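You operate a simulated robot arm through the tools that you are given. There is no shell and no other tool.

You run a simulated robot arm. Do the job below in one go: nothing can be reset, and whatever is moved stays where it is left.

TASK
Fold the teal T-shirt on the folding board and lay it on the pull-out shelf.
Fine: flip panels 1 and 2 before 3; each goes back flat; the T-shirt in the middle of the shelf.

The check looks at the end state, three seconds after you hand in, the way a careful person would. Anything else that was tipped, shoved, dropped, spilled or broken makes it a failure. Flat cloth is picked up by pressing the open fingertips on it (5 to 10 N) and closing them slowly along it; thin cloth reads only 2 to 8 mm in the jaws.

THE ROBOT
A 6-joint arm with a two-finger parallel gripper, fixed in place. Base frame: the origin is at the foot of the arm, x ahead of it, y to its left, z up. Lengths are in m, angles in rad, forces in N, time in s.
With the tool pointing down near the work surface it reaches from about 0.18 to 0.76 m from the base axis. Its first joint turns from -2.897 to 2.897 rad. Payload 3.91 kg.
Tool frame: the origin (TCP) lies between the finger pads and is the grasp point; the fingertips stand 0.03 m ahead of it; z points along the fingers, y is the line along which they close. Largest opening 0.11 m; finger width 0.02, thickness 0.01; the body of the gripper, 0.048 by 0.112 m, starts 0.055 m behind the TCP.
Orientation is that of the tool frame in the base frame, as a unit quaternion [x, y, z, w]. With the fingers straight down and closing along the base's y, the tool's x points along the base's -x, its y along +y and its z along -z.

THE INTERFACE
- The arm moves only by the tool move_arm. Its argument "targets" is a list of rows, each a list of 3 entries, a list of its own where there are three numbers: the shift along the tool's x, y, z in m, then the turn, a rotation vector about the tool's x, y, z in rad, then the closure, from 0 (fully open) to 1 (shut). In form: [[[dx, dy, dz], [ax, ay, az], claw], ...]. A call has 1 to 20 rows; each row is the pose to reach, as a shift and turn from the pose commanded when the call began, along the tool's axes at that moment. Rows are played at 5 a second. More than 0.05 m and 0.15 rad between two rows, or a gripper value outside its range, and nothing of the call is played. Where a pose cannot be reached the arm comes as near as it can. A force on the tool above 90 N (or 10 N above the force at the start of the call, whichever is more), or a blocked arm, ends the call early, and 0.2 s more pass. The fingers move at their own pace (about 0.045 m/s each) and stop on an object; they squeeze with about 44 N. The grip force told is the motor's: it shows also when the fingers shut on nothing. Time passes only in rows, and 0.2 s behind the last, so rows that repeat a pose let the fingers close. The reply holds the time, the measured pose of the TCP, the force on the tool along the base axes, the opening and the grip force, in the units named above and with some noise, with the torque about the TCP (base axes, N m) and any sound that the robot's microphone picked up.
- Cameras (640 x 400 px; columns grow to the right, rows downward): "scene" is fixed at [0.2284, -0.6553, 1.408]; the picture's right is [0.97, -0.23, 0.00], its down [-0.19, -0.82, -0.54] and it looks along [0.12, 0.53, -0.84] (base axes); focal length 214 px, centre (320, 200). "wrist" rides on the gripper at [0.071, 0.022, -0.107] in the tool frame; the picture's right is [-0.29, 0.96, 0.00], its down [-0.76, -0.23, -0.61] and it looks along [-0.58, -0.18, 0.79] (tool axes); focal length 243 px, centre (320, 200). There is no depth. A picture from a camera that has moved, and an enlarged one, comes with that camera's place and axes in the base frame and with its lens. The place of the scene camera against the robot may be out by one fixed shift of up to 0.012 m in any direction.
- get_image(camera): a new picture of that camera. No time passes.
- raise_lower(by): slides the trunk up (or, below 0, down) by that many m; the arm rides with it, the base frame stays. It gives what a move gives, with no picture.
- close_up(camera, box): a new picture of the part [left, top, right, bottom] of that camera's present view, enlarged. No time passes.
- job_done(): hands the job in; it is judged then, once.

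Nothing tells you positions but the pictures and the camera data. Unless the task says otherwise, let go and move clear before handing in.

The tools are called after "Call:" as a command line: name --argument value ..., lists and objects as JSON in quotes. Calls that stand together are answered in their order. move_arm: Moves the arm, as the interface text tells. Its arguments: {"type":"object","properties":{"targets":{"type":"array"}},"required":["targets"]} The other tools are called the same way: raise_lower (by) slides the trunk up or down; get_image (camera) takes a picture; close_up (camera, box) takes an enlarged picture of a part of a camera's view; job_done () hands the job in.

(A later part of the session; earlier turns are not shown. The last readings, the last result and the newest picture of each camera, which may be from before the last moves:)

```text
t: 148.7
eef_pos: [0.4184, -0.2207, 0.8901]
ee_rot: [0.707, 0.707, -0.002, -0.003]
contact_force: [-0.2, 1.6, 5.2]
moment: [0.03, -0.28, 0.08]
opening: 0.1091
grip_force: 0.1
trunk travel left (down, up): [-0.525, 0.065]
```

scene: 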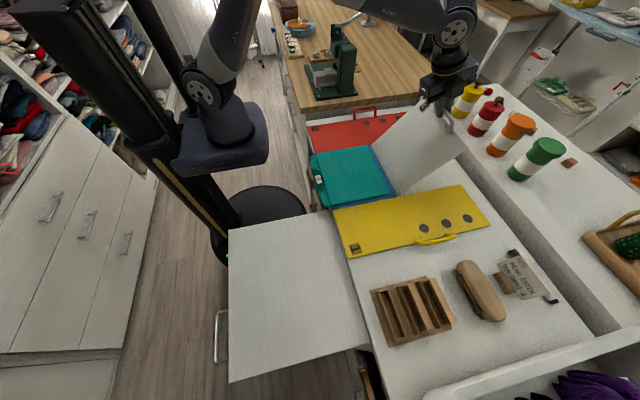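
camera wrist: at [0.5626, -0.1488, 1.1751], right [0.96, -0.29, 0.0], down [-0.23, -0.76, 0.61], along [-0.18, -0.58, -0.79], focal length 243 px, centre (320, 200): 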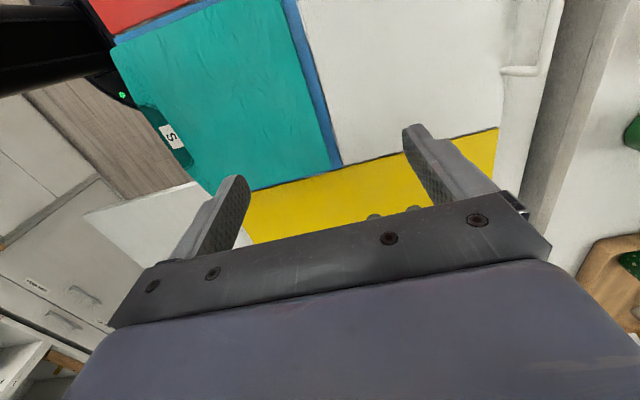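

Call:
move_arm --targets '[[[0, 0, 0.0001], [-0.003, 0, 0], 0], [[0, 0, 0.0003], [-0.003, 0, 0], 0], [[0, 0, 0.0003], [-0.003, 0, 0], 0]]'

```text
t: 149.5
eef_pos: [0.4179, -0.2193, 0.8907]
ee_rot: [0.707, 0.707, -0.001, -0.001]
contact_force: [0.0, 0.3, 2.2]
moment: [0.0, -0.1, -0.04]
opening: 0.1095
grip_force: 0.0
trunk travel left (down, up): [-0.525, 0.065]
```

Call:
move_arm --targets '[[[0, 0, 0.0002], [-0.001, 0, 0], 0], [[0, 0, 0.0005], [-0.001, 0, 0], 0], [[0, 0, 0.0005], [-0.001, 0, 0], 0]]'

```text
t: 150.3
eef_pos: [0.4183, -0.2214, 0.8907]
ee_rot: [0.707, 0.707, -0.001, -0.001]
contact_force: [0.0, 0.4, 0.3]
moment: [0.04, 0.01, -0.01]
opening: 0.1098
grip_force: 0.1
trunk travel left (down, up): [-0.525, 0.065]
```

Call:
move_arm --targets '[[[0, 0, 0.0003], [0, 0, 0], 0], [[0, 0, 0.0006], [0, 0, 0], 0], [[0, 0, 0.0006], [0, 0, 0], 0]]'

```text
t: 151.1
eef_pos: [0.4168, -0.2212, 0.8908]
ee_rot: [0.708, 0.707, 0.0, -0.001]
contact_force: [0.0, 0.2, -0.7]
moment: [-0.01, -0.06, 0.0]
opening: 0.11
grip_force: 0.0
trunk travel left (down, up): [-0.525, 0.065]
```

Call:
move_arm --targets '[[[0, 0, 0.0005], [0, 0, 0], 0], [[0, 0, 0.001], [0, 0, 0], 0], [[0, 0, 0.001], [0, 0, 0], 0]]'

```text
t: 151.9
eef_pos: [0.4173, -0.2213, 0.8899]
ee_rot: [0.708, 0.706, -0.001, 0.002]
contact_force: [1.2, -1.5, 23.1]
moment: [0.01, 0.34, -0.1]
opening: 0.1091
grip_force: 0.1
trunk travel left (down, up): [-0.525, 0.065]
```

Call:
move_arm --targets '[[[0, 0, -0.0004], [0, 0, 0], 0], [[0, 0, -0.0005], [0.001, 0, 0], 0], [[0, 0, -0.0005], [0.001, 0, 0], 0]]'

```text
t: 152.7
eef_pos: [0.4184, -0.2203, 0.8901]
ee_rot: [0.707, 0.707, -0.001, 0.0]
contact_force: [3.6, -0.4, 26.5]
moment: [0.05, -0.72, -0.05]
opening: 0.1092
grip_force: 0.0
trunk travel left (down, up): [-0.525, 0.065]
```

Call:
move_arm --targets '[[[0, 0, -0.0004], [-0.0005, 0, 0], 0], [[0, 0, -0.0007], [-0.0005, 0, 0], 0], [[0, 0, -0.0007], [-0.0005, 0, 0], 0]]'

```text
t: 153.5
eef_pos: [0.4183, -0.2212, 0.8906]
ee_rot: [0.707, 0.707, -0.001, 0.0]
contact_force: [4.3, -5.5, 16.3]
moment: [-0.18, -1.1, -0.37]
opening: 0.1099
grip_force: 0.1
trunk travel left (down, up): [-0.525, 0.065]
```

Call:
move_arm --targets '[[[0, 0, -0.0003], [-0.0015, 0, 0], 0], [[0, 0, -0.0003], [-0.0015, 0, 0], 0.02], [[0, 0, -0.0003], [-0.0015, 0, 0], 0.04], [[0, 0, -0.0003], [-0.0015, 0, 0], 0.06], [[0, 0, -0.0003], [-0.0015, 0, 0], 0.08]]'

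Call:
close_up --camera "wrist" --box '[160, 60, 480, 260]'

```text
t: 154.7
eef_pos: [0.418, -0.2217, 0.8904]
ee_rot: [0.707, 0.707, -0.001, 0.0]
contact_force: [4.0, 3.0, 9.2]
moment: [0.1, -0.61, 0.15]
opening: 0.1032
grip_force: 1.5
trunk travel left (down, up): [-0.525, 0.065]
```

```text
2.00 times, centred on (320, 160) of wrist
camera zoom: at [0.4397, -0.1508, 0.9969], right [0.96, -0.29, 0.0], down [-0.23, -0.76, 0.61], along [-0.18, -0.58, -0.79], focal length 485 px, centre (320, 280)
```

zoom: 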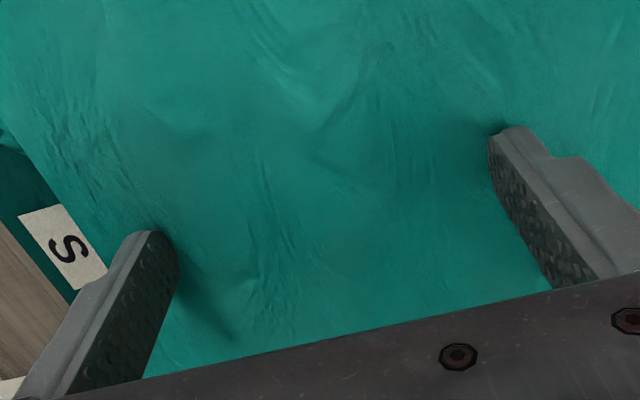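

Full opening makes balance too sensitive to tilt. I'll reduce the opening to about 3 cm, where both tips can share the load, and press again while watching the torque.

Call:
move_arm --targets '[[[0, 0, -0.004], [0, 0, 0], 0.2], [[0, 0, -0.005], [0, 0, 0], 0.4], [[0, 0, -0.005], [0, 0, 0], 0.6], [[0, 0, -0.005], [0, 0, 0], 0.7], [[0, 0, -0.003], [0, 0, 0], 0.7], [[0, 0, -0.001], [0, 0, 0], 0.7], [[0, 0, -0.0005], [0, 0, 0], 0.7], [[0, 0, -0.0005], [0, 0, 0], 0.7]]'

```text
t: 156.5
eef_pos: [0.4177, -0.2205, 0.8892]
ee_rot: [0.706, 0.708, -0.001, 0.0]
contact_force: [0.1, 3.0, 6.8]
moment: [0.1, -0.05, 0.02]
opening: 0.0325
grip_force: 0.1
trunk travel left (down, up): [-0.525, 0.065]
```

Both tips now share the load (6.8 N, small torque). Closing slowly.

Call:
move_arm --targets '[[[0, 0, 0.0001], [0, 0, 0], 0.71], [[0, 0, 0.0001], [0, 0, 0], 0.72], [[0, 0, 0.0001], [0, 0, 0], 0.73], [[0, 0, 0.0001], [0, 0, 0], 0.74], [[0, 0, 0.0001], [0, 0, 0], 0.75], [[0, 0, 0.0001], [0, 0, 0], 0.76]]'

```text
t: 157.9
eef_pos: [0.4185, -0.2206, 0.891]
ee_rot: [0.708, 0.707, 0.0, 0.0]
contact_force: [1.3, 2.8, 13.2]
moment: [0.13, -0.08, -0.01]
opening: 0.0302
grip_force: 3.8
trunk travel left (down, up): [-0.525, 0.065]
```

Call:
move_arm --targets '[[[0, 0, -0.0001], [0, 0, 0], 0.77], [[0, 0, -0.0001], [0, 0, 0], 0.78], [[0, 0, -0.0001], [0, 0, 0], 0.79], [[0, 0, -0.0001], [0, 0, 0], 0.8], [[0, 0, -0.0001], [0, 0, 0], 0.81], [[0, 0, -0.0001], [0, 0, 0], 0.82]]'

Call:
close_up --camera "wrist" --box '[200, 80, 460, 260]'

```text
t: 159.3
eef_pos: [0.4162, -0.2214, 0.8906]
ee_rot: [0.707, 0.707, -0.001, 0.001]
contact_force: [2.9, -1.3, 17.3]
moment: [0.0, -0.16, 0.02]
opening: 0.025
grip_force: 5.0
trunk travel left (down, up): [-0.525, 0.065]
```

```text
2.22 times, centred on (330, 170) of wrist
camera zoom: at [0.4395, -0.1506, 0.9968], right [0.96, -0.29, 0.0], down [-0.23, -0.76, 0.61], along [-0.18, -0.58, -0.79], focal length 539 px, centre (298, 267)
```

zoom: 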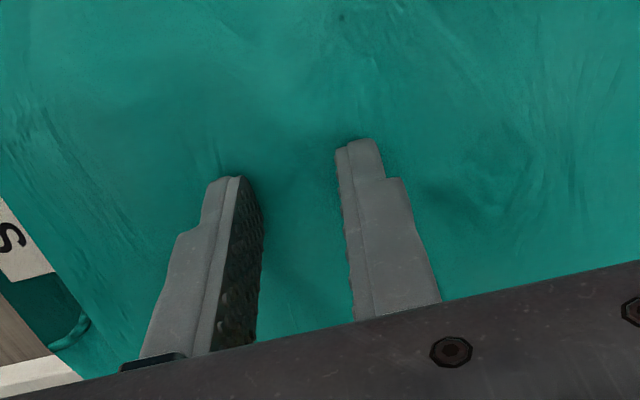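

Call:
move_arm --targets '[[[0, 0, -0.0003], [0, 0, 0], 0.83], [[0, 0, -0.0004], [0, 0, 0], 0.84], [[0, 0, -0.0004], [0, 0, 0], 0.85], [[0, 0, -0.0004], [0, 0, 0], 0.86], [[0, 0, -0.0004], [0, 0, 0], 0.87]]'

```text
t: 160.5
eef_pos: [0.4174, -0.2198, 0.8912]
ee_rot: [0.707, 0.707, 0.0, -0.001]
contact_force: [-0.7, -0.1, 0.2]
moment: [-0.01, -0.04, 0.03]
opening: 0.0143
grip_force: 0.2
trunk travel left (down, up): [-0.525, 0.065]
```

No gather forms: the slab is too stiff to pinch from the top. A better way is to pinch it by its thickness at the front, where it overhangs the counter edge; first I'll test in free air whether the arm can point the gripper outward there.

Call:
move_arm --targets '[[[0, 0, -0.02], [0, 0, 0], 0.8], [[0, 0, -0.06], [0, 0, 0], 0.6], [[0, -0.02, -0.1], [0, 0, 0], 0.5], [[0, -0.06, -0.13], [0, 0, 0], 0.5], [[0, -0.1, -0.15], [0, 0, 0], 0.5], [[0, -0.12, -0.15], [-0.1, 0, 0], 0.5], [[0, -0.12, -0.15], [-0.22, 0, 0], 0.5], [[0, -0.12, -0.15], [-0.34, 0, 0], 0.5], [[0, -0.12, -0.15], [-0.46, 0, 0], 0.5], [[0, -0.12, -0.15], [-0.58, 0, 0], 0.5], [[0, -0.12, -0.15], [-0.7, 0, 0], 0.5], [[0, -0.12, -0.15], [-0.82, 0, 0], 0.5], [[0, -0.12, -0.15], [-0.94, 0, 0], 0.5]]'

Call:
get_image --camera "scene"

Call:
get_image --camera "wrist"

```text
t: 163.3
eef_pos: [0.2977, -0.2218, 1.0407]
ee_rot: [0.63, 0.63, 0.32, 0.321]
contact_force: [-0.3, 0.2, -0.4]
moment: [-0.02, -0.03, -0.02]
opening: 0.0551
grip_force: 0.0
trunk travel left (down, up): [-0.525, 0.065]
```

```text
taken
```

scene: 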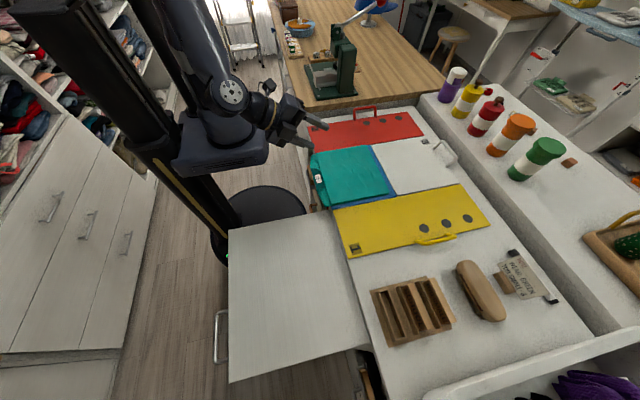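

```text
taken
camera wrist: at [0.2252, -0.1504, 1.1215], right [0.56, -0.29, 0.77], down [-0.63, -0.76, 0.17], along [0.54, -0.58, -0.61], focal length 243 px, centre (320, 200)
```

wrist: 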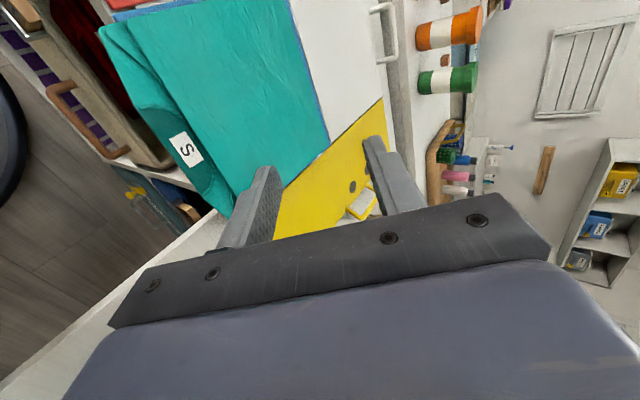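

The arm can point the gripper outward there. Let me look closely at the overhanging front edge and the space beneath it.

Call:
close_up --camera "wrist" --box '[60, 0, 320, 220]'

```text
1.82 times, centred on (190, 110) of wrist
camera zoom: at [0.2252, -0.1504, 1.1215], right [0.56, -0.29, 0.77], down [-0.63, -0.76, 0.17], along [0.54, -0.58, -0.61], focal length 441 px, centre (556, 364)
```

zoom: 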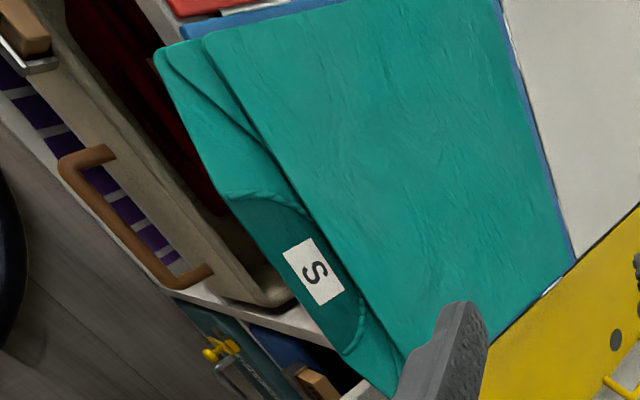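

The overhanging strip is only the collar layer; the top layer starts right at the counter edge. I'll test how far toward horizontal the gripper can point here, still in free air.

Call:
move_arm --targets '[[[0, 0, 0], [-0.12, 0, 0], 0.5], [[0, 0, 0], [-0.24, 0, 0], 0.5], [[0, 0, 0], [-0.36, 0, 0], 0.5], [[0, 0, 0], [-0.48, 0, 0], 0.5], [[0, 0, 0], [-0.6, 0, 0], 0.5]]'

Call:
get_image --camera "scene"

```text
t: 164.5
eef_pos: [0.2978, -0.2217, 1.0403]
ee_rot: [0.507, 0.508, 0.491, 0.494]
contact_force: [-0.5, -0.4, -0.7]
moment: [-0.03, 0.02, -0.01]
opening: 0.0552
grip_force: 0.0
trunk travel left (down, up): [-0.525, 0.065]
```

```text
taken
```

scene: 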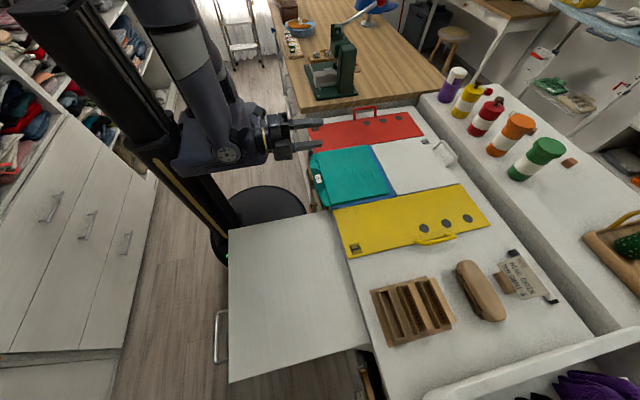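

The gripper can point fully horizontal toward the board. I'll back away from the counter edge so that I can lower the trunk with this same arm posture and approach the front edge level.

Call:
move_arm --targets '[[[0, 0, -0.03], [-0.01, 0, 0], 0.5], [[0, 0, -0.06], [-0.02, 0, 0], 0.5], [[0, 0, -0.08], [-0.03, 0, 0], 0.5], [[0, 0, -0.08], [-0.03, 0, 0], 0.5]]'

Call:
get_image --camera "scene"

Call:
get_image --camera "wrist"

```text
t: 165.5
eef_pos: [0.2183, -0.2224, 1.043]
ee_rot: [0.5, 0.501, 0.5, 0.498]
contact_force: [0.0, -0.3, -0.3]
moment: [-0.01, 0.01, -0.02]
opening: 0.0553
grip_force: 0.1
trunk travel left (down, up): [-0.525, 0.065]
```

```text
taken
```

scene: 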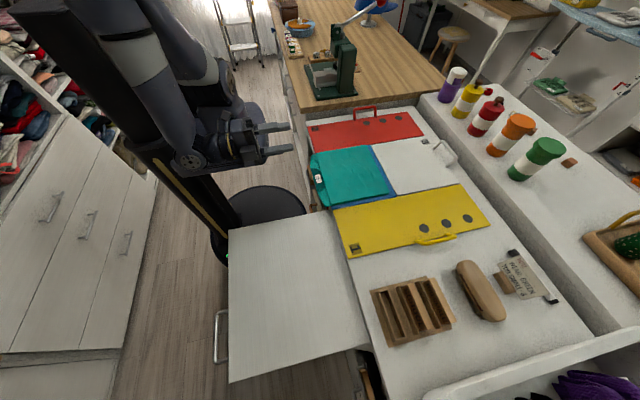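

```text
taken
camera wrist: at [0.1117, -0.1526, 1.0645], right [0.0, -0.29, 0.96], down [-0.61, -0.76, -0.23], along [0.79, -0.58, -0.18], focal length 243 px, centre (320, 200)
```

wrist: 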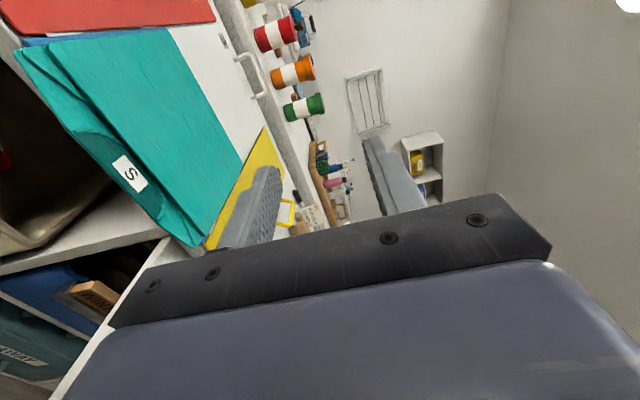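

Horizontal and clear of the counter. Lowering the trunk 0.15 m brings the gripper to just above the packet's level in the aisle.

Call:
raise_lower --by -0.15

Call:
get_image --camera "wrist"

Call:
close_up --camera "wrist" --box '[0, 0, 320, 250]'

Call:
get_image --camera "scene"

```text
t: 167.3
eef_pos: [0.2189, -0.2227, 0.8931]
ee_rot: [0.5, 0.5, 0.499, 0.5]
contact_force: [-0.9, -0.6, 0.1]
moment: [0.02, -0.01, -0.03]
opening: 0.0549
grip_force: 0.1
trunk travel left (down, up): [-0.375, 0.215]
```

```text
taken
camera wrist: at [0.112, -0.1526, 0.9145], right [0.0, -0.29, 0.96], down [-0.61, -0.76, -0.23], along [0.79, -0.58, -0.18], focal length 243 px, centre (320, 200)
```

wrist: 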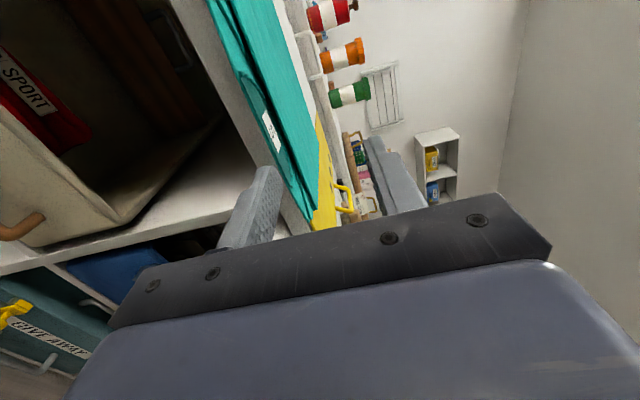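

```text
1.60 times, centred on (160, 125) of wrist
camera zoom: at [0.112, -0.1526, 0.9145], right [0.0, -0.29, 0.96], down [-0.61, -0.76, -0.23], along [0.79, -0.58, -0.18], focal length 388 px, centre (576, 320)
```

zoom: 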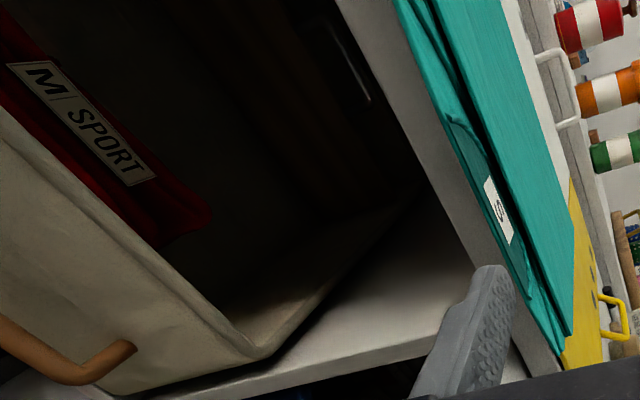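

```text
taken
```

scene: 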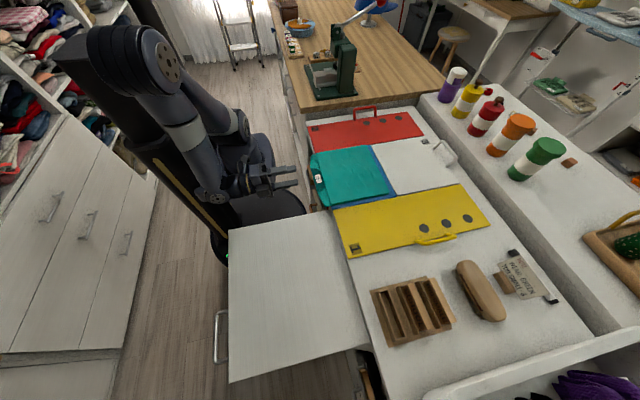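

From the side, the collar layer overhangs the counter edge from x ≈ 0.296 to 0.329 at z ≈ 0.85, with free space beneath. I'll lower a further 3.8 cm so the jaws are level with it, narrowing the opening to 4 cm.

Call:
raise_lower --by -0.036

Call:
move_arm --targets '[[[0, 0, 0], [0, 0, 0], 0.6], [[0, 0, 0], [0, 0, 0], 0.64], [[0, 0, 0], [0, 0, 0], 0.64]]'

Call:
get_image --camera "wrist"

Call:
close_up --camera "wrist" --box '[180, 0, 400, 220]'

```text
t: 168.1
eef_pos: [0.2183, -0.2224, 0.8579]
ee_rot: [0.5, 0.501, 0.5, 0.499]
contact_force: [0.3, 0.4, 0.6]
moment: [0.0, 0.03, 0.0]
opening: 0.0547
grip_force: 0.1
trunk travel left (down, up): [-0.339, 0.251]
```

```text
t: 168.9
eef_pos: [0.2183, -0.2238, 0.8567]
ee_rot: [0.501, 0.5, 0.499, 0.501]
contact_force: [-0.5, 0.1, 1.1]
moment: [0.02, 0.02, -0.01]
opening: 0.0399
grip_force: 0.0
trunk travel left (down, up): [-0.339, 0.251]
```

```text
taken
camera wrist: at [0.112, -0.1526, 0.8785], right [0.0, -0.29, 0.96], down [-0.61, -0.76, -0.23], along [0.79, -0.58, -0.18], focal length 243 px, centre (320, 200)
```

wrist: 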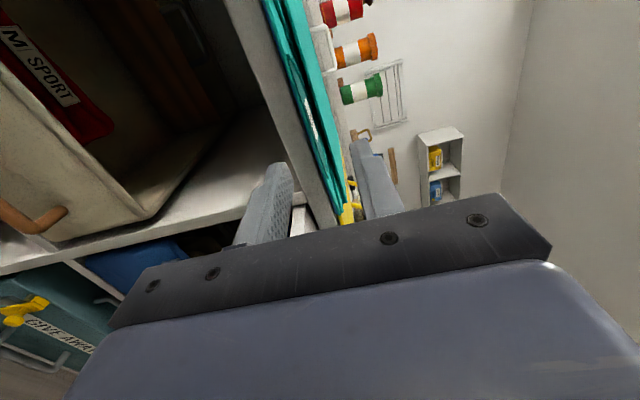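

```text
1.82 times, centred on (290, 110) of wrist
camera zoom: at [0.112, -0.1526, 0.8785], right [0.0, -0.29, 0.96], down [-0.61, -0.76, -0.23], along [0.79, -0.58, -0.18], focal length 441 px, centre (374, 364)
```

zoom: 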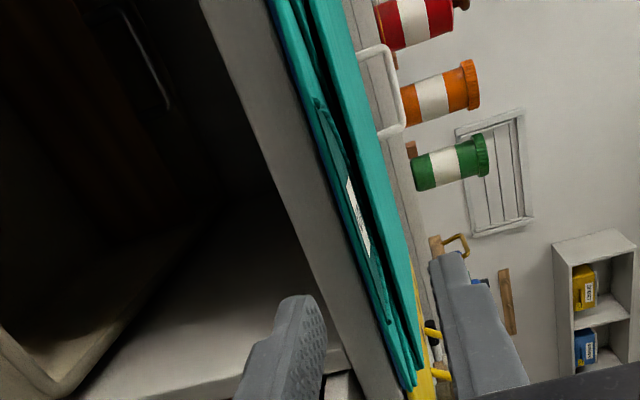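

The jaws straddle the packet's front edge: one finger just below the collar layer in front of the counter, the other above the packet. Advancing toward the counter edge in small steps.

Call:
move_arm --targets '[[[0, 0, 0.015], [0, 0, 0], 0.64], [[0, 0, 0.03], [0, 0, 0], 0.64], [[0, 0, 0.045], [0, 0, 0], 0.64], [[0, 0, 0.055], [0, 0, 0], 0.64], [[0, 0, 0.063], [0, 0, 0], 0.64], [[0, 0, 0.063], [0, 0, 0], 0.64]]'

Call:
get_image --camera "wrist"

Call:
close_up --camera "wrist" --box '[220, 60, 440, 230]'

Call:
close_up --camera "scene" --box '[270, 120, 400, 230]'

```text
t: 170.3
eef_pos: [0.2838, -0.2235, 0.8562]
ee_rot: [0.5, 0.501, 0.499, 0.499]
contact_force: [0.6, 0.7, -0.1]
moment: [-0.02, -0.01, 0.03]
opening: 0.0394
grip_force: 0.0
trunk travel left (down, up): [-0.339, 0.251]
```

```text
taken
camera wrist: at [0.1755, -0.1528, 0.8784], right [0.0, -0.29, 0.96], down [-0.61, -0.76, -0.23], along [0.79, -0.58, -0.18], focal length 243 px, centre (320, 200)
```

wrist: 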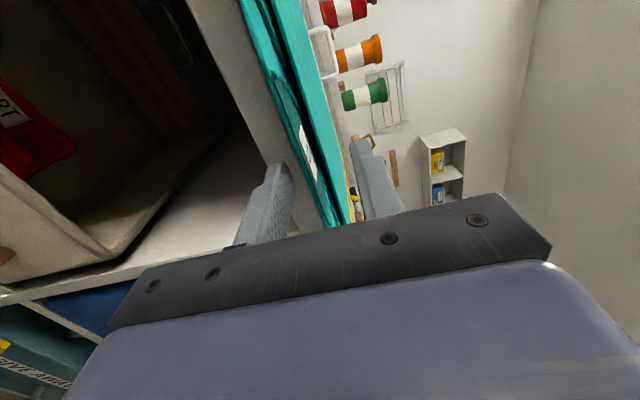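

```text
2.35 times, centred on (330, 145) of wrist
camera zoom: at [0.1755, -0.1528, 0.8784], right [0.0, -0.29, 0.96], down [-0.61, -0.76, -0.23], along [0.79, -0.58, -0.18], focal length 571 px, centre (296, 329)
```

zoom: 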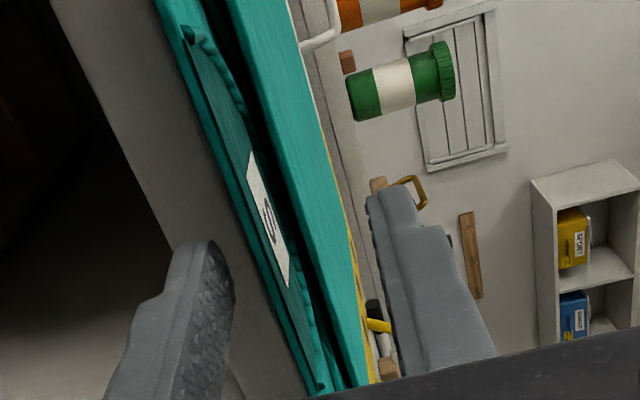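

```text
3.64 times, centred on (335, 175) of scene
camera zoom: at [0.2284, -0.6553, 1.408], right [0.97, -0.23, 0.0], down [-0.19, -0.82, -0.54], along [0.12, 0.53, -0.84], focal length 780 px, centre (266, 291)
```

zoom: 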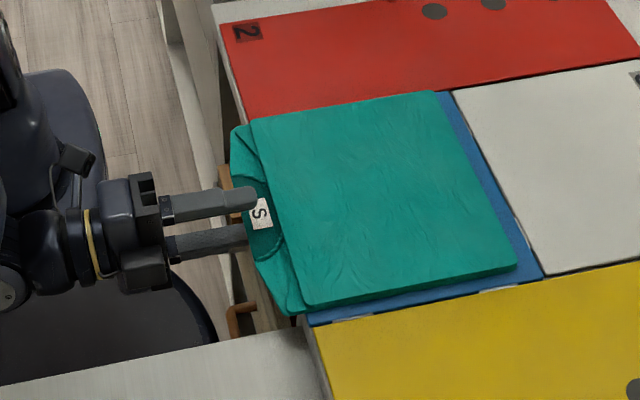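

The upper finger is over the collar and the lower one is beneath the overhang, with no contact. I'll advance another centimetre and close gently on the collar layer.

Call:
move_arm --targets '[[[0, 0, 0.004], [0, 0, 0], 0.64], [[0, 0, 0.008], [0, 0, 0], 0.64], [[0, 0, 0.008], [0, 0, 0], 0.64]]'

Call:
close_up --camera "wrist" --box '[220, 60, 440, 230]'

```text
t: 171.1
eef_pos: [0.2896, -0.2233, 0.8559]
ee_rot: [0.5, 0.5, 0.5, 0.499]
contact_force: [0.2, -0.4, -0.1]
moment: [0.03, 0.04, 0.01]
opening: 0.0396
grip_force: 0.0
trunk travel left (down, up): [-0.339, 0.251]
```

```text
2.35 times, centred on (330, 145) of wrist
camera zoom: at [0.1829, -0.1529, 0.8782], right [0.0, -0.29, 0.96], down [-0.61, -0.76, -0.23], along [0.79, -0.58, -0.18], focal length 571 px, centre (296, 329)
```

zoom: 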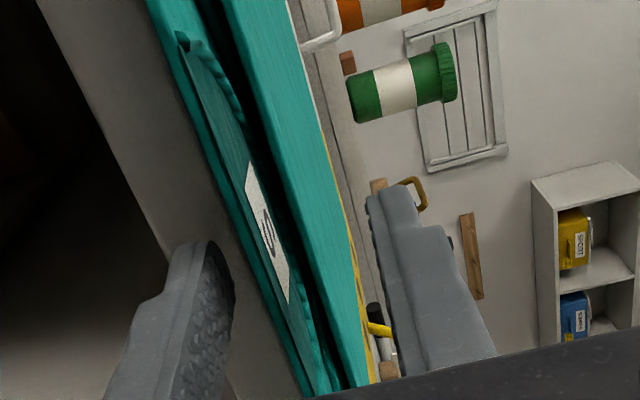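

Call:
move_arm --targets '[[[0, -0.002, 0], [0, 0, 0], 0.7], [[0, -0.003, 0], [0, 0, 0], 0.76], [[0, -0.003, 0], [0, 0, 0], 0.82], [[0, -0.003, 0], [0, 0, 0], 0.88], [[0, -0.003, 0], [0, 0, 0], 0.94], [[0, -0.003, 0], [0, 0, 0], 1], [[0, -0.003, 0], [0, 0, 0], 1], [[0, -0.003, 0], [0, 0, 0], 1]]'

Call:
close_up --camera "wrist" --box '[220, 60, 440, 230]'

Call:
close_up --camera "scene" --box '[270, 120, 400, 230]'

```text
t: 172.9
eef_pos: [0.2898, -0.2218, 0.8532]
ee_rot: [0.5, 0.5, 0.499, 0.5]
contact_force: [1.3, -0.6, 4.2]
moment: [0.04, -0.16, -0.01]
opening: 0.0122
grip_force: 44.0
trunk travel left (down, up): [-0.339, 0.251]
```

```text
2.35 times, centred on (330, 145) of wrist
camera zoom: at [0.183, -0.152, 0.875], right [0.0, -0.29, 0.96], down [-0.61, -0.76, -0.23], along [0.79, -0.58, -0.18], focal length 571 px, centre (296, 329)
```

zoom: 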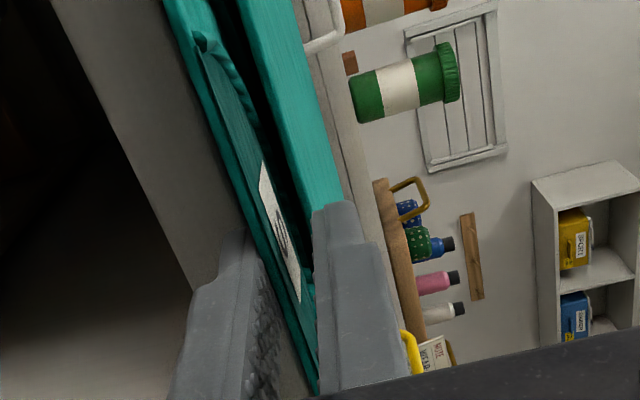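

```text
3.64 times, centred on (335, 175) of scene
camera zoom: at [0.2284, -0.6553, 1.408], right [0.97, -0.23, 0.0], down [-0.19, -0.82, -0.54], along [0.12, 0.53, -0.84], focal length 780 px, centre (266, 291)
```

zoom: 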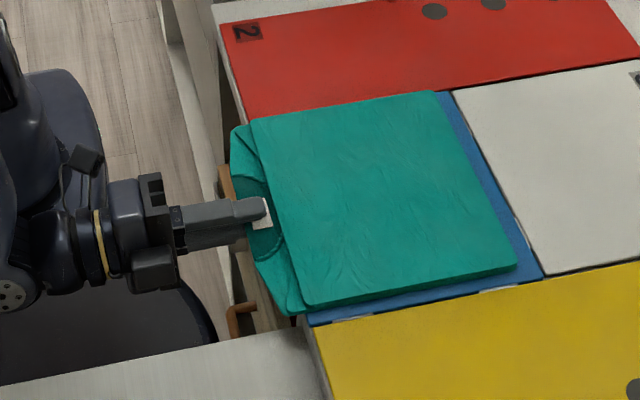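

It gripped firmly (12 mm between the pads, 44 N). I'll lift just 1.5 cm to see whether the packet moves as one piece.

Call:
move_arm --targets '[[[0, 0.004, 0], [0, 0, 0], 1], [[0, 0.008, 0], [0, 0, 0], 1], [[0, 0.012, 0], [0, 0, 0], 1], [[0, 0.015, 0], [0, 0, 0], 1]]'

Call:
close_up --camera "wrist" --box '[220, 60, 440, 230]'

Call:
close_up --camera "scene" --box '[270, 120, 400, 230]'

```text
t: 173.9
eef_pos: [0.2892, -0.2233, 0.8689]
ee_rot: [0.5, 0.501, 0.5, 0.499]
contact_force: [-0.4, 0.8, -1.7]
moment: [0.02, 0.16, 0.02]
opening: 0.0121
grip_force: 43.8
trunk travel left (down, up): [-0.339, 0.251]
```

```text
2.35 times, centred on (330, 145) of wrist
camera zoom: at [0.1825, -0.1532, 0.8905], right [0.0, -0.29, 0.96], down [-0.61, -0.76, -0.23], along [0.79, -0.58, -0.18], focal length 571 px, centre (296, 329)
```

zoom: 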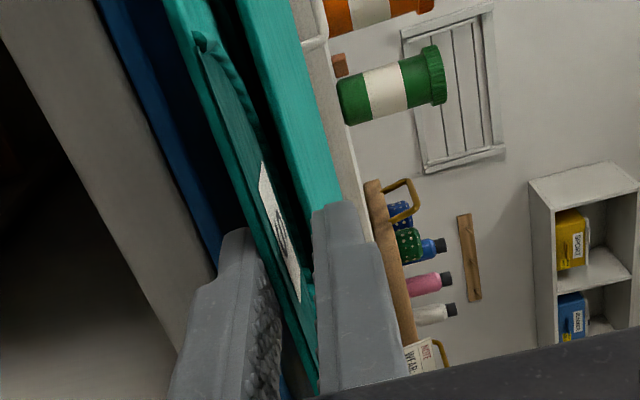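

```text
3.64 times, centred on (335, 175) of scene
camera zoom: at [0.2284, -0.6553, 1.408], right [0.97, -0.23, 0.0], down [-0.19, -0.82, -0.54], along [0.12, 0.53, -0.84], focal length 780 px, centre (266, 291)
```

zoom: 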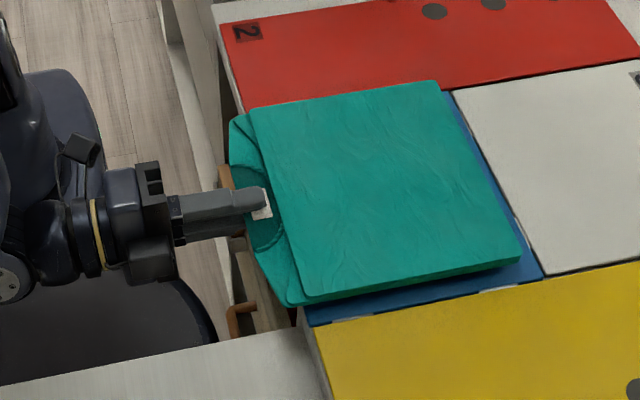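

The whole packet lifted level as one stiff piece, weighing under 2 N. I'll raise the trunk to carry it well clear of everything.

Call:
raise_lower --by 0.15

Call:
get_image --camera "scene"

Call:
get_image --camera "wrist"

```text
t: 175.6
eef_pos: [0.2894, -0.2241, 1.0197]
ee_rot: [0.5, 0.5, 0.5, 0.5]
contact_force: [0.4, 1.2, -0.6]
moment: [0.03, 0.16, -0.02]
opening: 0.0122
grip_force: 43.5
trunk travel left (down, up): [-0.489, 0.101]
```

```text
taken
```

scene: 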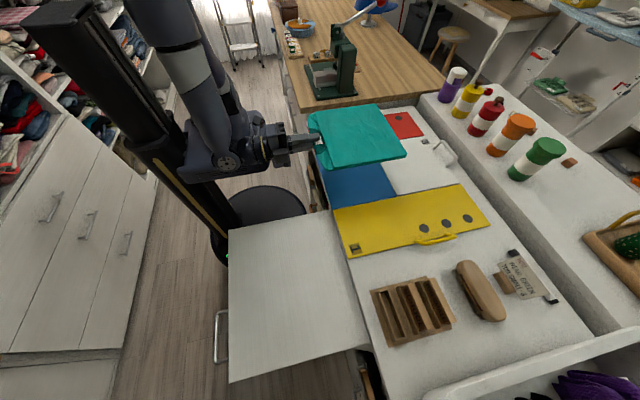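

```text
taken
camera wrist: at [0.1825, -0.1533, 1.0405], right [0.0, -0.29, 0.96], down [-0.61, -0.76, -0.23], along [0.79, -0.58, -0.18], focal length 243 px, centre (320, 200)
```

wrist: 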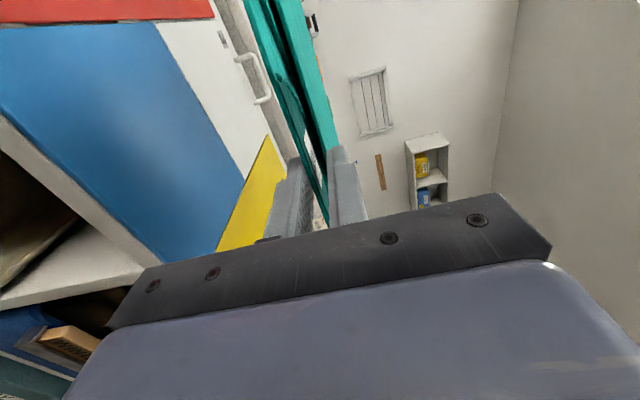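

Packet held level in the air. Now I'll swing it in stages toward the shelf, turning the tool about the vertical so that it ends up pointing along -y.

Call:
move_arm --targets '[[[-0.007, 0, -0.006], [0, -0.07, 0], 1], [[-0.014, 0, -0.012], [0, -0.14, 0], 1], [[-0.021, 0, -0.018], [0, -0.21, 0], 1], [[-0.028, 0, -0.024], [0, -0.28, 0], 1], [[-0.035, 0, -0.03], [0, -0.35, 0], 1], [[-0.042, 0, -0.036], [0, -0.42, 0], 1], [[-0.049, 0, -0.042], [0, -0.49, 0], 1], [[-0.056, 0, -0.048], [0, -0.56, 0], 1], [[-0.063, 0, -0.054], [0, -0.63, 0], 1], [[-0.07, 0, -0.06], [0, -0.7, 0], 1], [[-0.077, 0, -0.066], [0, -0.785, 0], 1]]'

Call:
get_image --camera "scene"

```text
t: 178.0
eef_pos: [0.224, -0.3012, 1.0187]
ee_rot: [0.654, 0.272, 0.27, 0.653]
contact_force: [-0.2, 1.4, -1.1]
moment: [0.11, 0.12, 0.04]
opening: 0.0124
grip_force: 44.0
trunk travel left (down, up): [-0.489, 0.101]
```

```text
taken
```

scene: 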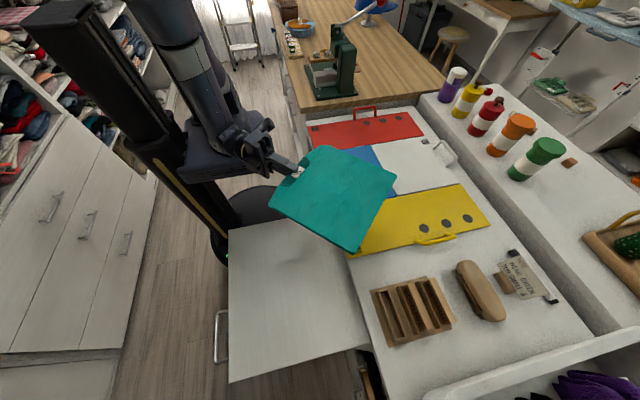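

Call:
move_arm --targets '[[[-0.008, 0, 0.0005], [0, -0.07, 0], 1], [[-0.016, 0, 0.001], [0, -0.14, 0], 1], [[-0.024, 0, 0.0015], [0, -0.21, 0], 1], [[-0.032, 0, 0.002], [0, -0.28, 0], 1], [[-0.04, 0, 0.0025], [0, -0.35, 0], 1], [[-0.048, 0, 0.003], [0, -0.42, 0], 1], [[-0.056, 0, 0.0035], [0, -0.49, 0], 1], [[-0.064, 0, 0.004], [0, -0.56, 0], 1], [[-0.072, 0, 0.0045], [0, -0.63, 0], 1], [[-0.08, 0, 0.005], [0, -0.7, 0], 1], [[-0.0861, 0, 0.0055], [0, -0.785, 0], 1]]'

Call:
get_image --camera "scene"

Call:
get_image --camera "wrist"

```text
t: 180.4
eef_pos: [0.0282, -0.3481, 1.0156]
ee_rot: [0.706, 0.011, 0.01, 0.708]
contact_force: [0.3, 0.8, -0.9]
moment: [0.18, 0.03, -0.02]
opening: 0.0122
grip_force: 43.6
out of reach, approached as far as the arm can: row 4, 5, 6, 7, 8, 9, 10, 11
trunk travel left (down, up): [-0.489, 0.101]
```

```text
taken
```

scene: 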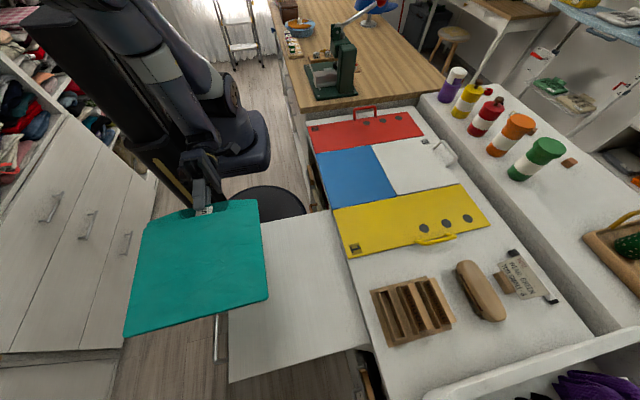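

```text
taken
camera wrist: at [0.0971, -0.2403, 1.0371], right [-0.29, -0.01, 0.96], down [-0.78, 0.59, -0.23], along [-0.56, -0.81, -0.17], focal length 243 px, centre (320, 200)
```

wrist: 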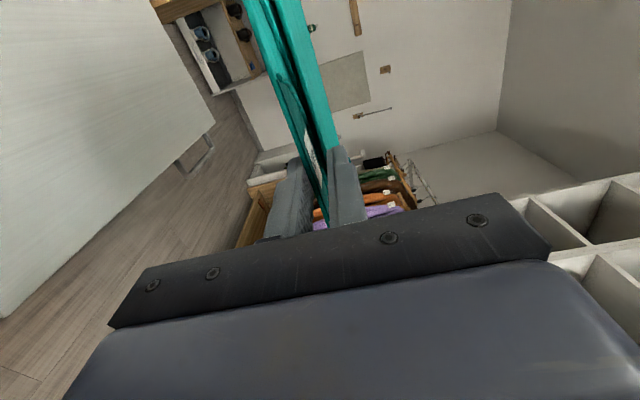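

The wrist can't hold that heading at the shelf (a joint limit), but the packet is safe. I'll instead swing back so the tool points along +x, with the wrist out in front of the shelf, and check that this pose is reachable.

Call:
move_arm --targets '[[[0.001, 0, 0.008], [0, 0.077, 0], 1], [[0.002, 0, 0.016], [0, 0.154, 0], 1], [[0.003, 0, 0.023], [0, 0.231, 0], 1], [[0.004, 0, 0.031], [0, 0.308, 0], 1], [[0.005, 0, 0.039], [0, 0.385, 0], 1], [[0.006, 0, 0.047], [0, 0.462, 0], 1], [[0.007, 0, 0.054], [0, 0.539, 0], 1], [[0.008, 0, 0.062], [0, 0.616, 0], 1], [[0.009, 0, 0.07], [0, 0.693, 0], 1], [[0.01, 0, 0.078], [0, 0.77, 0], 1]]'

Call:
get_image --camera "scene"

```text
t: 182.6
eef_pos: [0.0371, -0.4263, 1.0183]
ee_rot: [0.655, 0.268, 0.266, 0.655]
contact_force: [0.0, 0.5, -0.2]
moment: [0.13, 0.13, 0.04]
opening: 0.0122
grip_force: 44.4
trunk travel left (down, up): [-0.489, 0.101]
```

```text
taken
```

scene: 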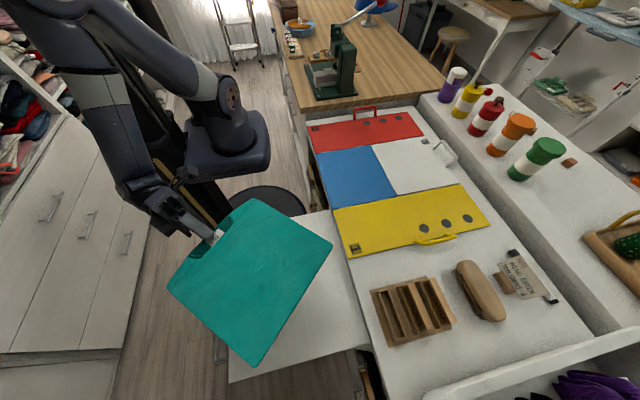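

Call:
move_arm --targets '[[[-0.0043, 0, 0.0065], [0, 0.077, 0], 1], [[-0.0087, 0, 0.013], [0, 0.154, 0], 1], [[-0.013, 0, 0.0195], [0, 0.231, 0], 1], [[-0.0174, 0, 0.026], [0, 0.308, 0], 1], [[-0.0217, 0, 0.0325], [0, 0.385, 0], 1], [[-0.026, 0, 0.039], [0, 0.462, 0], 1], [[-0.0304, 0, 0.0456], [0, 0.539, 0], 1], [[-0.0347, 0, 0.0521], [0, 0.616, 0], 1], [[-0.0391, 0, 0.0586], [0, 0.693, 0], 1], [[-0.0434, 0, 0.0651], [0, 0.779, 0], 1]]'

Call:
get_image --camera "scene"

Call:
get_image --camera "wrist"

```text
t: 184.8
eef_pos: [0.0528, -0.5032, 1.017]
ee_rot: [0.505, 0.496, 0.495, 0.504]
contact_force: [0.6, 0.4, -1.3]
moment: [0.0, 0.19, 0.02]
opening: 0.0121
grip_force: 43.7
trunk travel left (down, up): [-0.489, 0.101]
```

```text
taken
```

scene: 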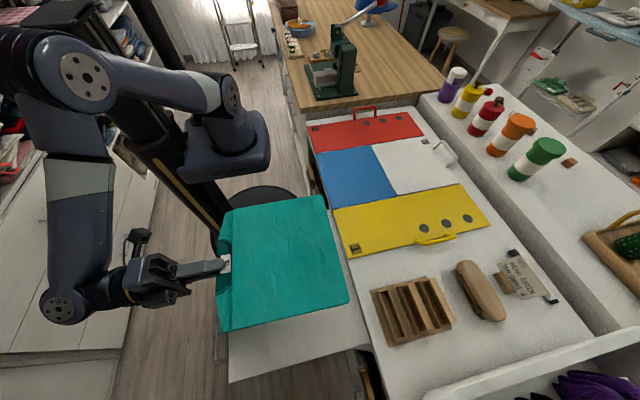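

```text
taken
camera wrist: at [-0.0532, -0.4305, 1.0389], right [0.0, -0.29, 0.96], down [-0.62, -0.75, -0.23], along [0.78, -0.6, -0.18], focal length 243 px, centre (320, 200)
```

wrist: 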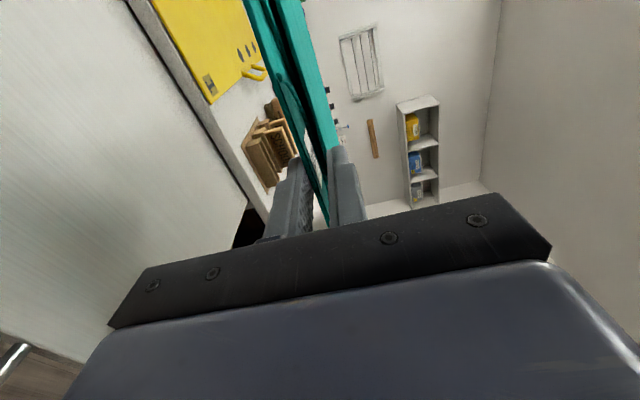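

The packet now hovers level above the shelf, aligned with it. To release cleanly I'll shift back so the gripped collar end overhangs the shelf's front edge (lower finger free of the shelf), then set it down and nudge it to the middle afterwards.

Call:
move_arm --targets '[[[-0.001, 0, -0.012], [0, 0.003, 0], 1], [[-0.002, 0, -0.024], [0, 0.006, 0], 1], [[-0.003, 0, -0.036], [0, 0.009, 0], 1], [[-0.004, 0, -0.048], [0, 0.012, 0], 1], [[-0.005, 0, -0.06], [0, 0.015, 0], 1], [[-0.006, 0, -0.072], [0, 0.018, 0], 1], [[-0.007, 0, -0.081], [0, 0.018, 0], 1], [[-0.007, 0, -0.081], [0, 0.018, 0], 1]]'

Call:
get_image --camera "scene"

Call:
get_image --camera "wrist"

```text
t: 186.6
eef_pos: [-0.0288, -0.5099, 1.0175]
ee_rot: [0.501, 0.5, 0.499, 0.5]
contact_force: [-0.8, 0.7, -2.2]
moment: [-0.06, 0.18, -0.01]
opening: 0.0121
grip_force: 43.8
trunk travel left (down, up): [-0.489, 0.101]
```

```text
taken
```

scene: 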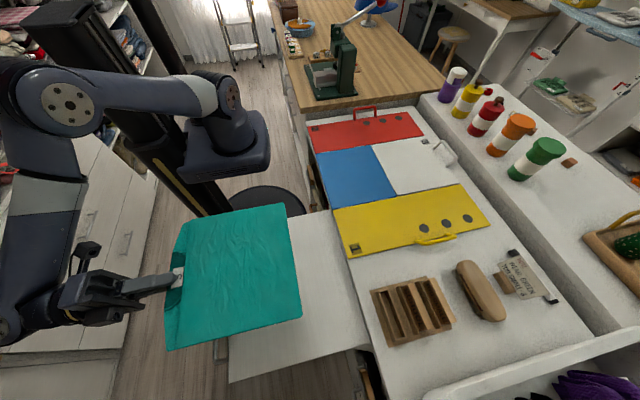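

```text
taken
camera wrist: at [-0.1361, -0.438, 1.0389], right [0.0, -0.29, 0.96], down [-0.61, -0.76, -0.23], along [0.79, -0.58, -0.18], focal length 243 px, centre (320, 200)
```

wrist: 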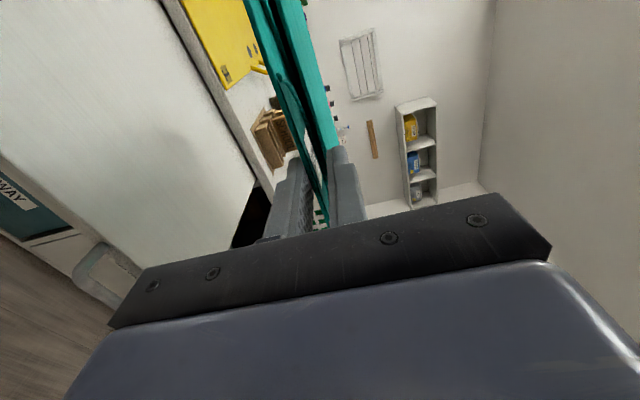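

Shelf front edge measured at x ≈ 0.016; fingertips are at x ≈ 0.001, just in front of it. Lowering the trunk by 0.17 m.

Call:
raise_lower --by -0.17

Call:
get_image --camera "scene"

Call:
get_image --camera "wrist"

```text
t: 188.6
eef_pos: [-0.0294, -0.5091, 0.8475]
ee_rot: [0.501, 0.5, 0.499, 0.5]
contact_force: [0.5, -1.3, -1.3]
moment: [-0.03, 0.17, 0.02]
opening: 0.0117
grip_force: 43.6
trunk travel left (down, up): [-0.319, 0.271]
```

```text
taken
```

scene: 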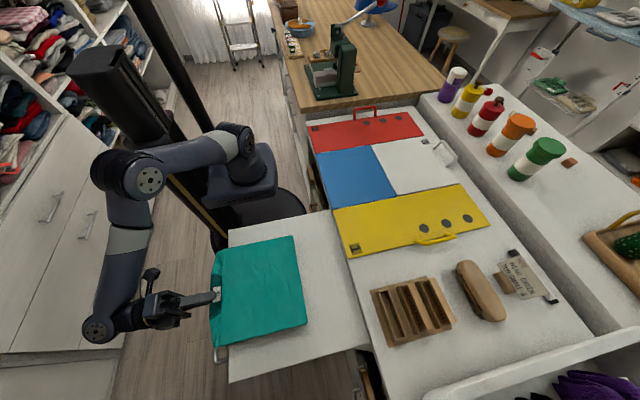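

```text
taken
camera wrist: at [-0.1359, -0.4379, 0.869], right [0.0, -0.29, 0.96], down [-0.61, -0.76, -0.23], along [0.79, -0.58, -0.18], focal length 243 px, centre (320, 200)
```

wrist: 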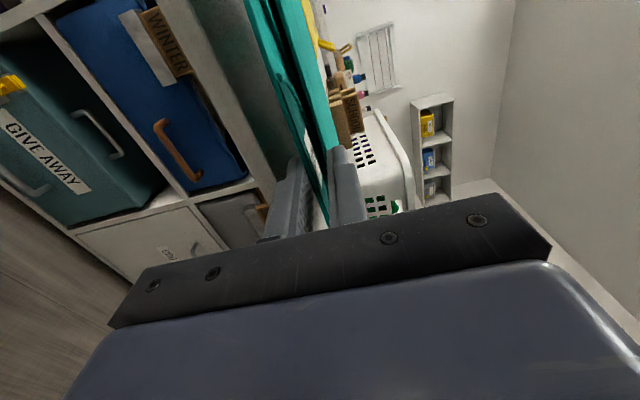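

Call:
move_arm --targets '[[[0, -0.005, 0], [0, 0, 0], 1], [[0, -0.01, 0], [0, 0, 0], 1], [[0, -0.015, 0], [0, 0, 0], 1], [[0, -0.02, 0], [0, 0, 0], 1]]'

Call:
close_up --camera "wrist" --box '[160, 0, 400, 220]'

```text
t: 189.6
eef_pos: [-0.0277, -0.5086, 0.8261]
ee_rot: [0.501, 0.5, 0.5, 0.5]
contact_force: [-0.3, 0.2, -1.0]
moment: [0.0, 0.15, -0.01]
opening: 0.0125
grip_force: 44.1
trunk travel left (down, up): [-0.319, 0.271]
```

```text
1.82 times, centred on (280, 110) of wrist
camera zoom: at [-0.1356, -0.4389, 0.8486], right [0.0, -0.29, 0.96], down [-0.61, -0.76, -0.23], along [0.79, -0.58, -0.18], focal length 441 px, centre (393, 364)
```

zoom: 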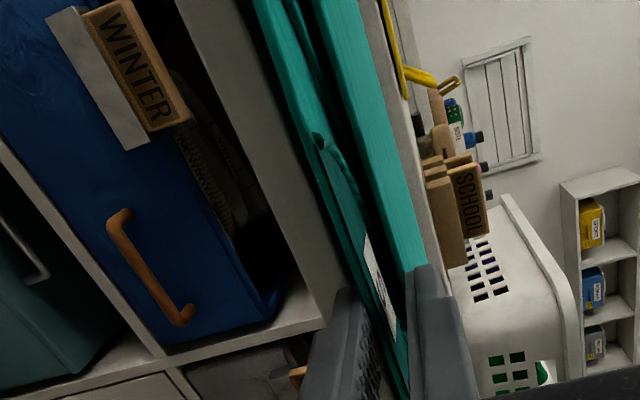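

Call:
move_arm --targets '[[[0, -0.003, 0], [0, 0, 0], 1], [[0, -0.006, 0], [0, 0, 0], 1], [[0, -0.006, 0], [0, 0, 0], 1]]'

```text
t: 190.4
eef_pos: [-0.0293, -0.5103, 0.8217]
ee_rot: [0.501, 0.5, 0.499, 0.5]
contact_force: [0.1, -0.5, -1.2]
moment: [-0.02, 0.16, 0.0]
opening: 0.0122
grip_force: 44.1
trunk travel left (down, up): [-0.319, 0.271]
```

Call:
move_arm --targets '[[[0, -0.002, 0], [0, 0, 0], 1], [[0, -0.004, 0], [0, 0, 0], 1], [[0, -0.004, 0], [0, 0, 0], 1]]'

Call:
close_up --camera "wrist" --box '[160, 0, 400, 220]'

Call:
close_up --camera "scene" --box '[190, 200, 390, 400]'

```text
t: 191.2
eef_pos: [-0.0296, -0.51, 0.8164]
ee_rot: [0.501, 0.499, 0.498, 0.501]
contact_force: [0.5, -2.6, 4.9]
moment: [0.07, -0.18, -0.13]
opening: 0.0123
grip_force: 44.0
trunk travel left (down, up): [-0.319, 0.271]
```

```text
1.82 times, centred on (280, 110) of wrist
camera zoom: at [-0.1362, -0.4385, 0.8389], right [0.0, -0.29, 0.96], down [-0.61, -0.76, -0.23], along [0.79, -0.58, -0.18], focal length 441 px, centre (393, 364)
```

zoom: 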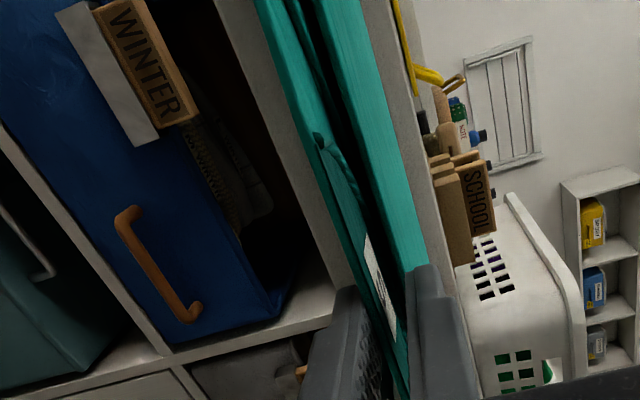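

```text
2.00 times, centred on (290, 300) of scene
camera zoom: at [0.2284, -0.6553, 1.408], right [0.97, -0.23, 0.0], down [-0.19, -0.82, -0.54], along [0.12, 0.53, -0.84], focal length 429 px, centre (380, 0)
```

zoom: 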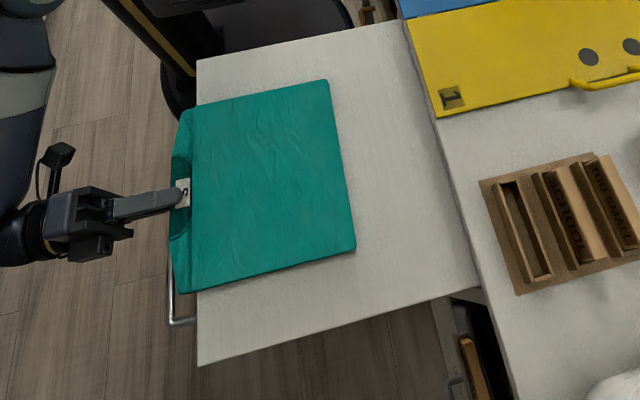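

The packet touches down on the shelf (about 5 N). It sits about 7 mm too far toward -y, so I'll lift 4 mm, shift +y by 7 mm, and set it down again before releasing.

Call:
move_arm --targets '[[[0, 0.004, 0], [0, 0, 0], 1], [[0.0035, 0.005, 0], [0, 0, 0], 1], [[0.007, 0.005, 0], [0, 0, 0], 1], [[0.007, 0.002, 0], [0, 0, 0], 1], [[0.007, 0, 0], [0, 0, 0], 1], [[0.007, 0, 0], [0, 0, 0], 1]]'

```text
t: 192.6
eef_pos: [-0.027, -0.5021, 0.8188]
ee_rot: [0.5, 0.5, 0.5, 0.5]
contact_force: [0.0, 0.0, -0.6]
moment: [0.04, 0.0, 0.09]
opening: 0.0119
grip_force: 43.6
trunk travel left (down, up): [-0.319, 0.271]
```

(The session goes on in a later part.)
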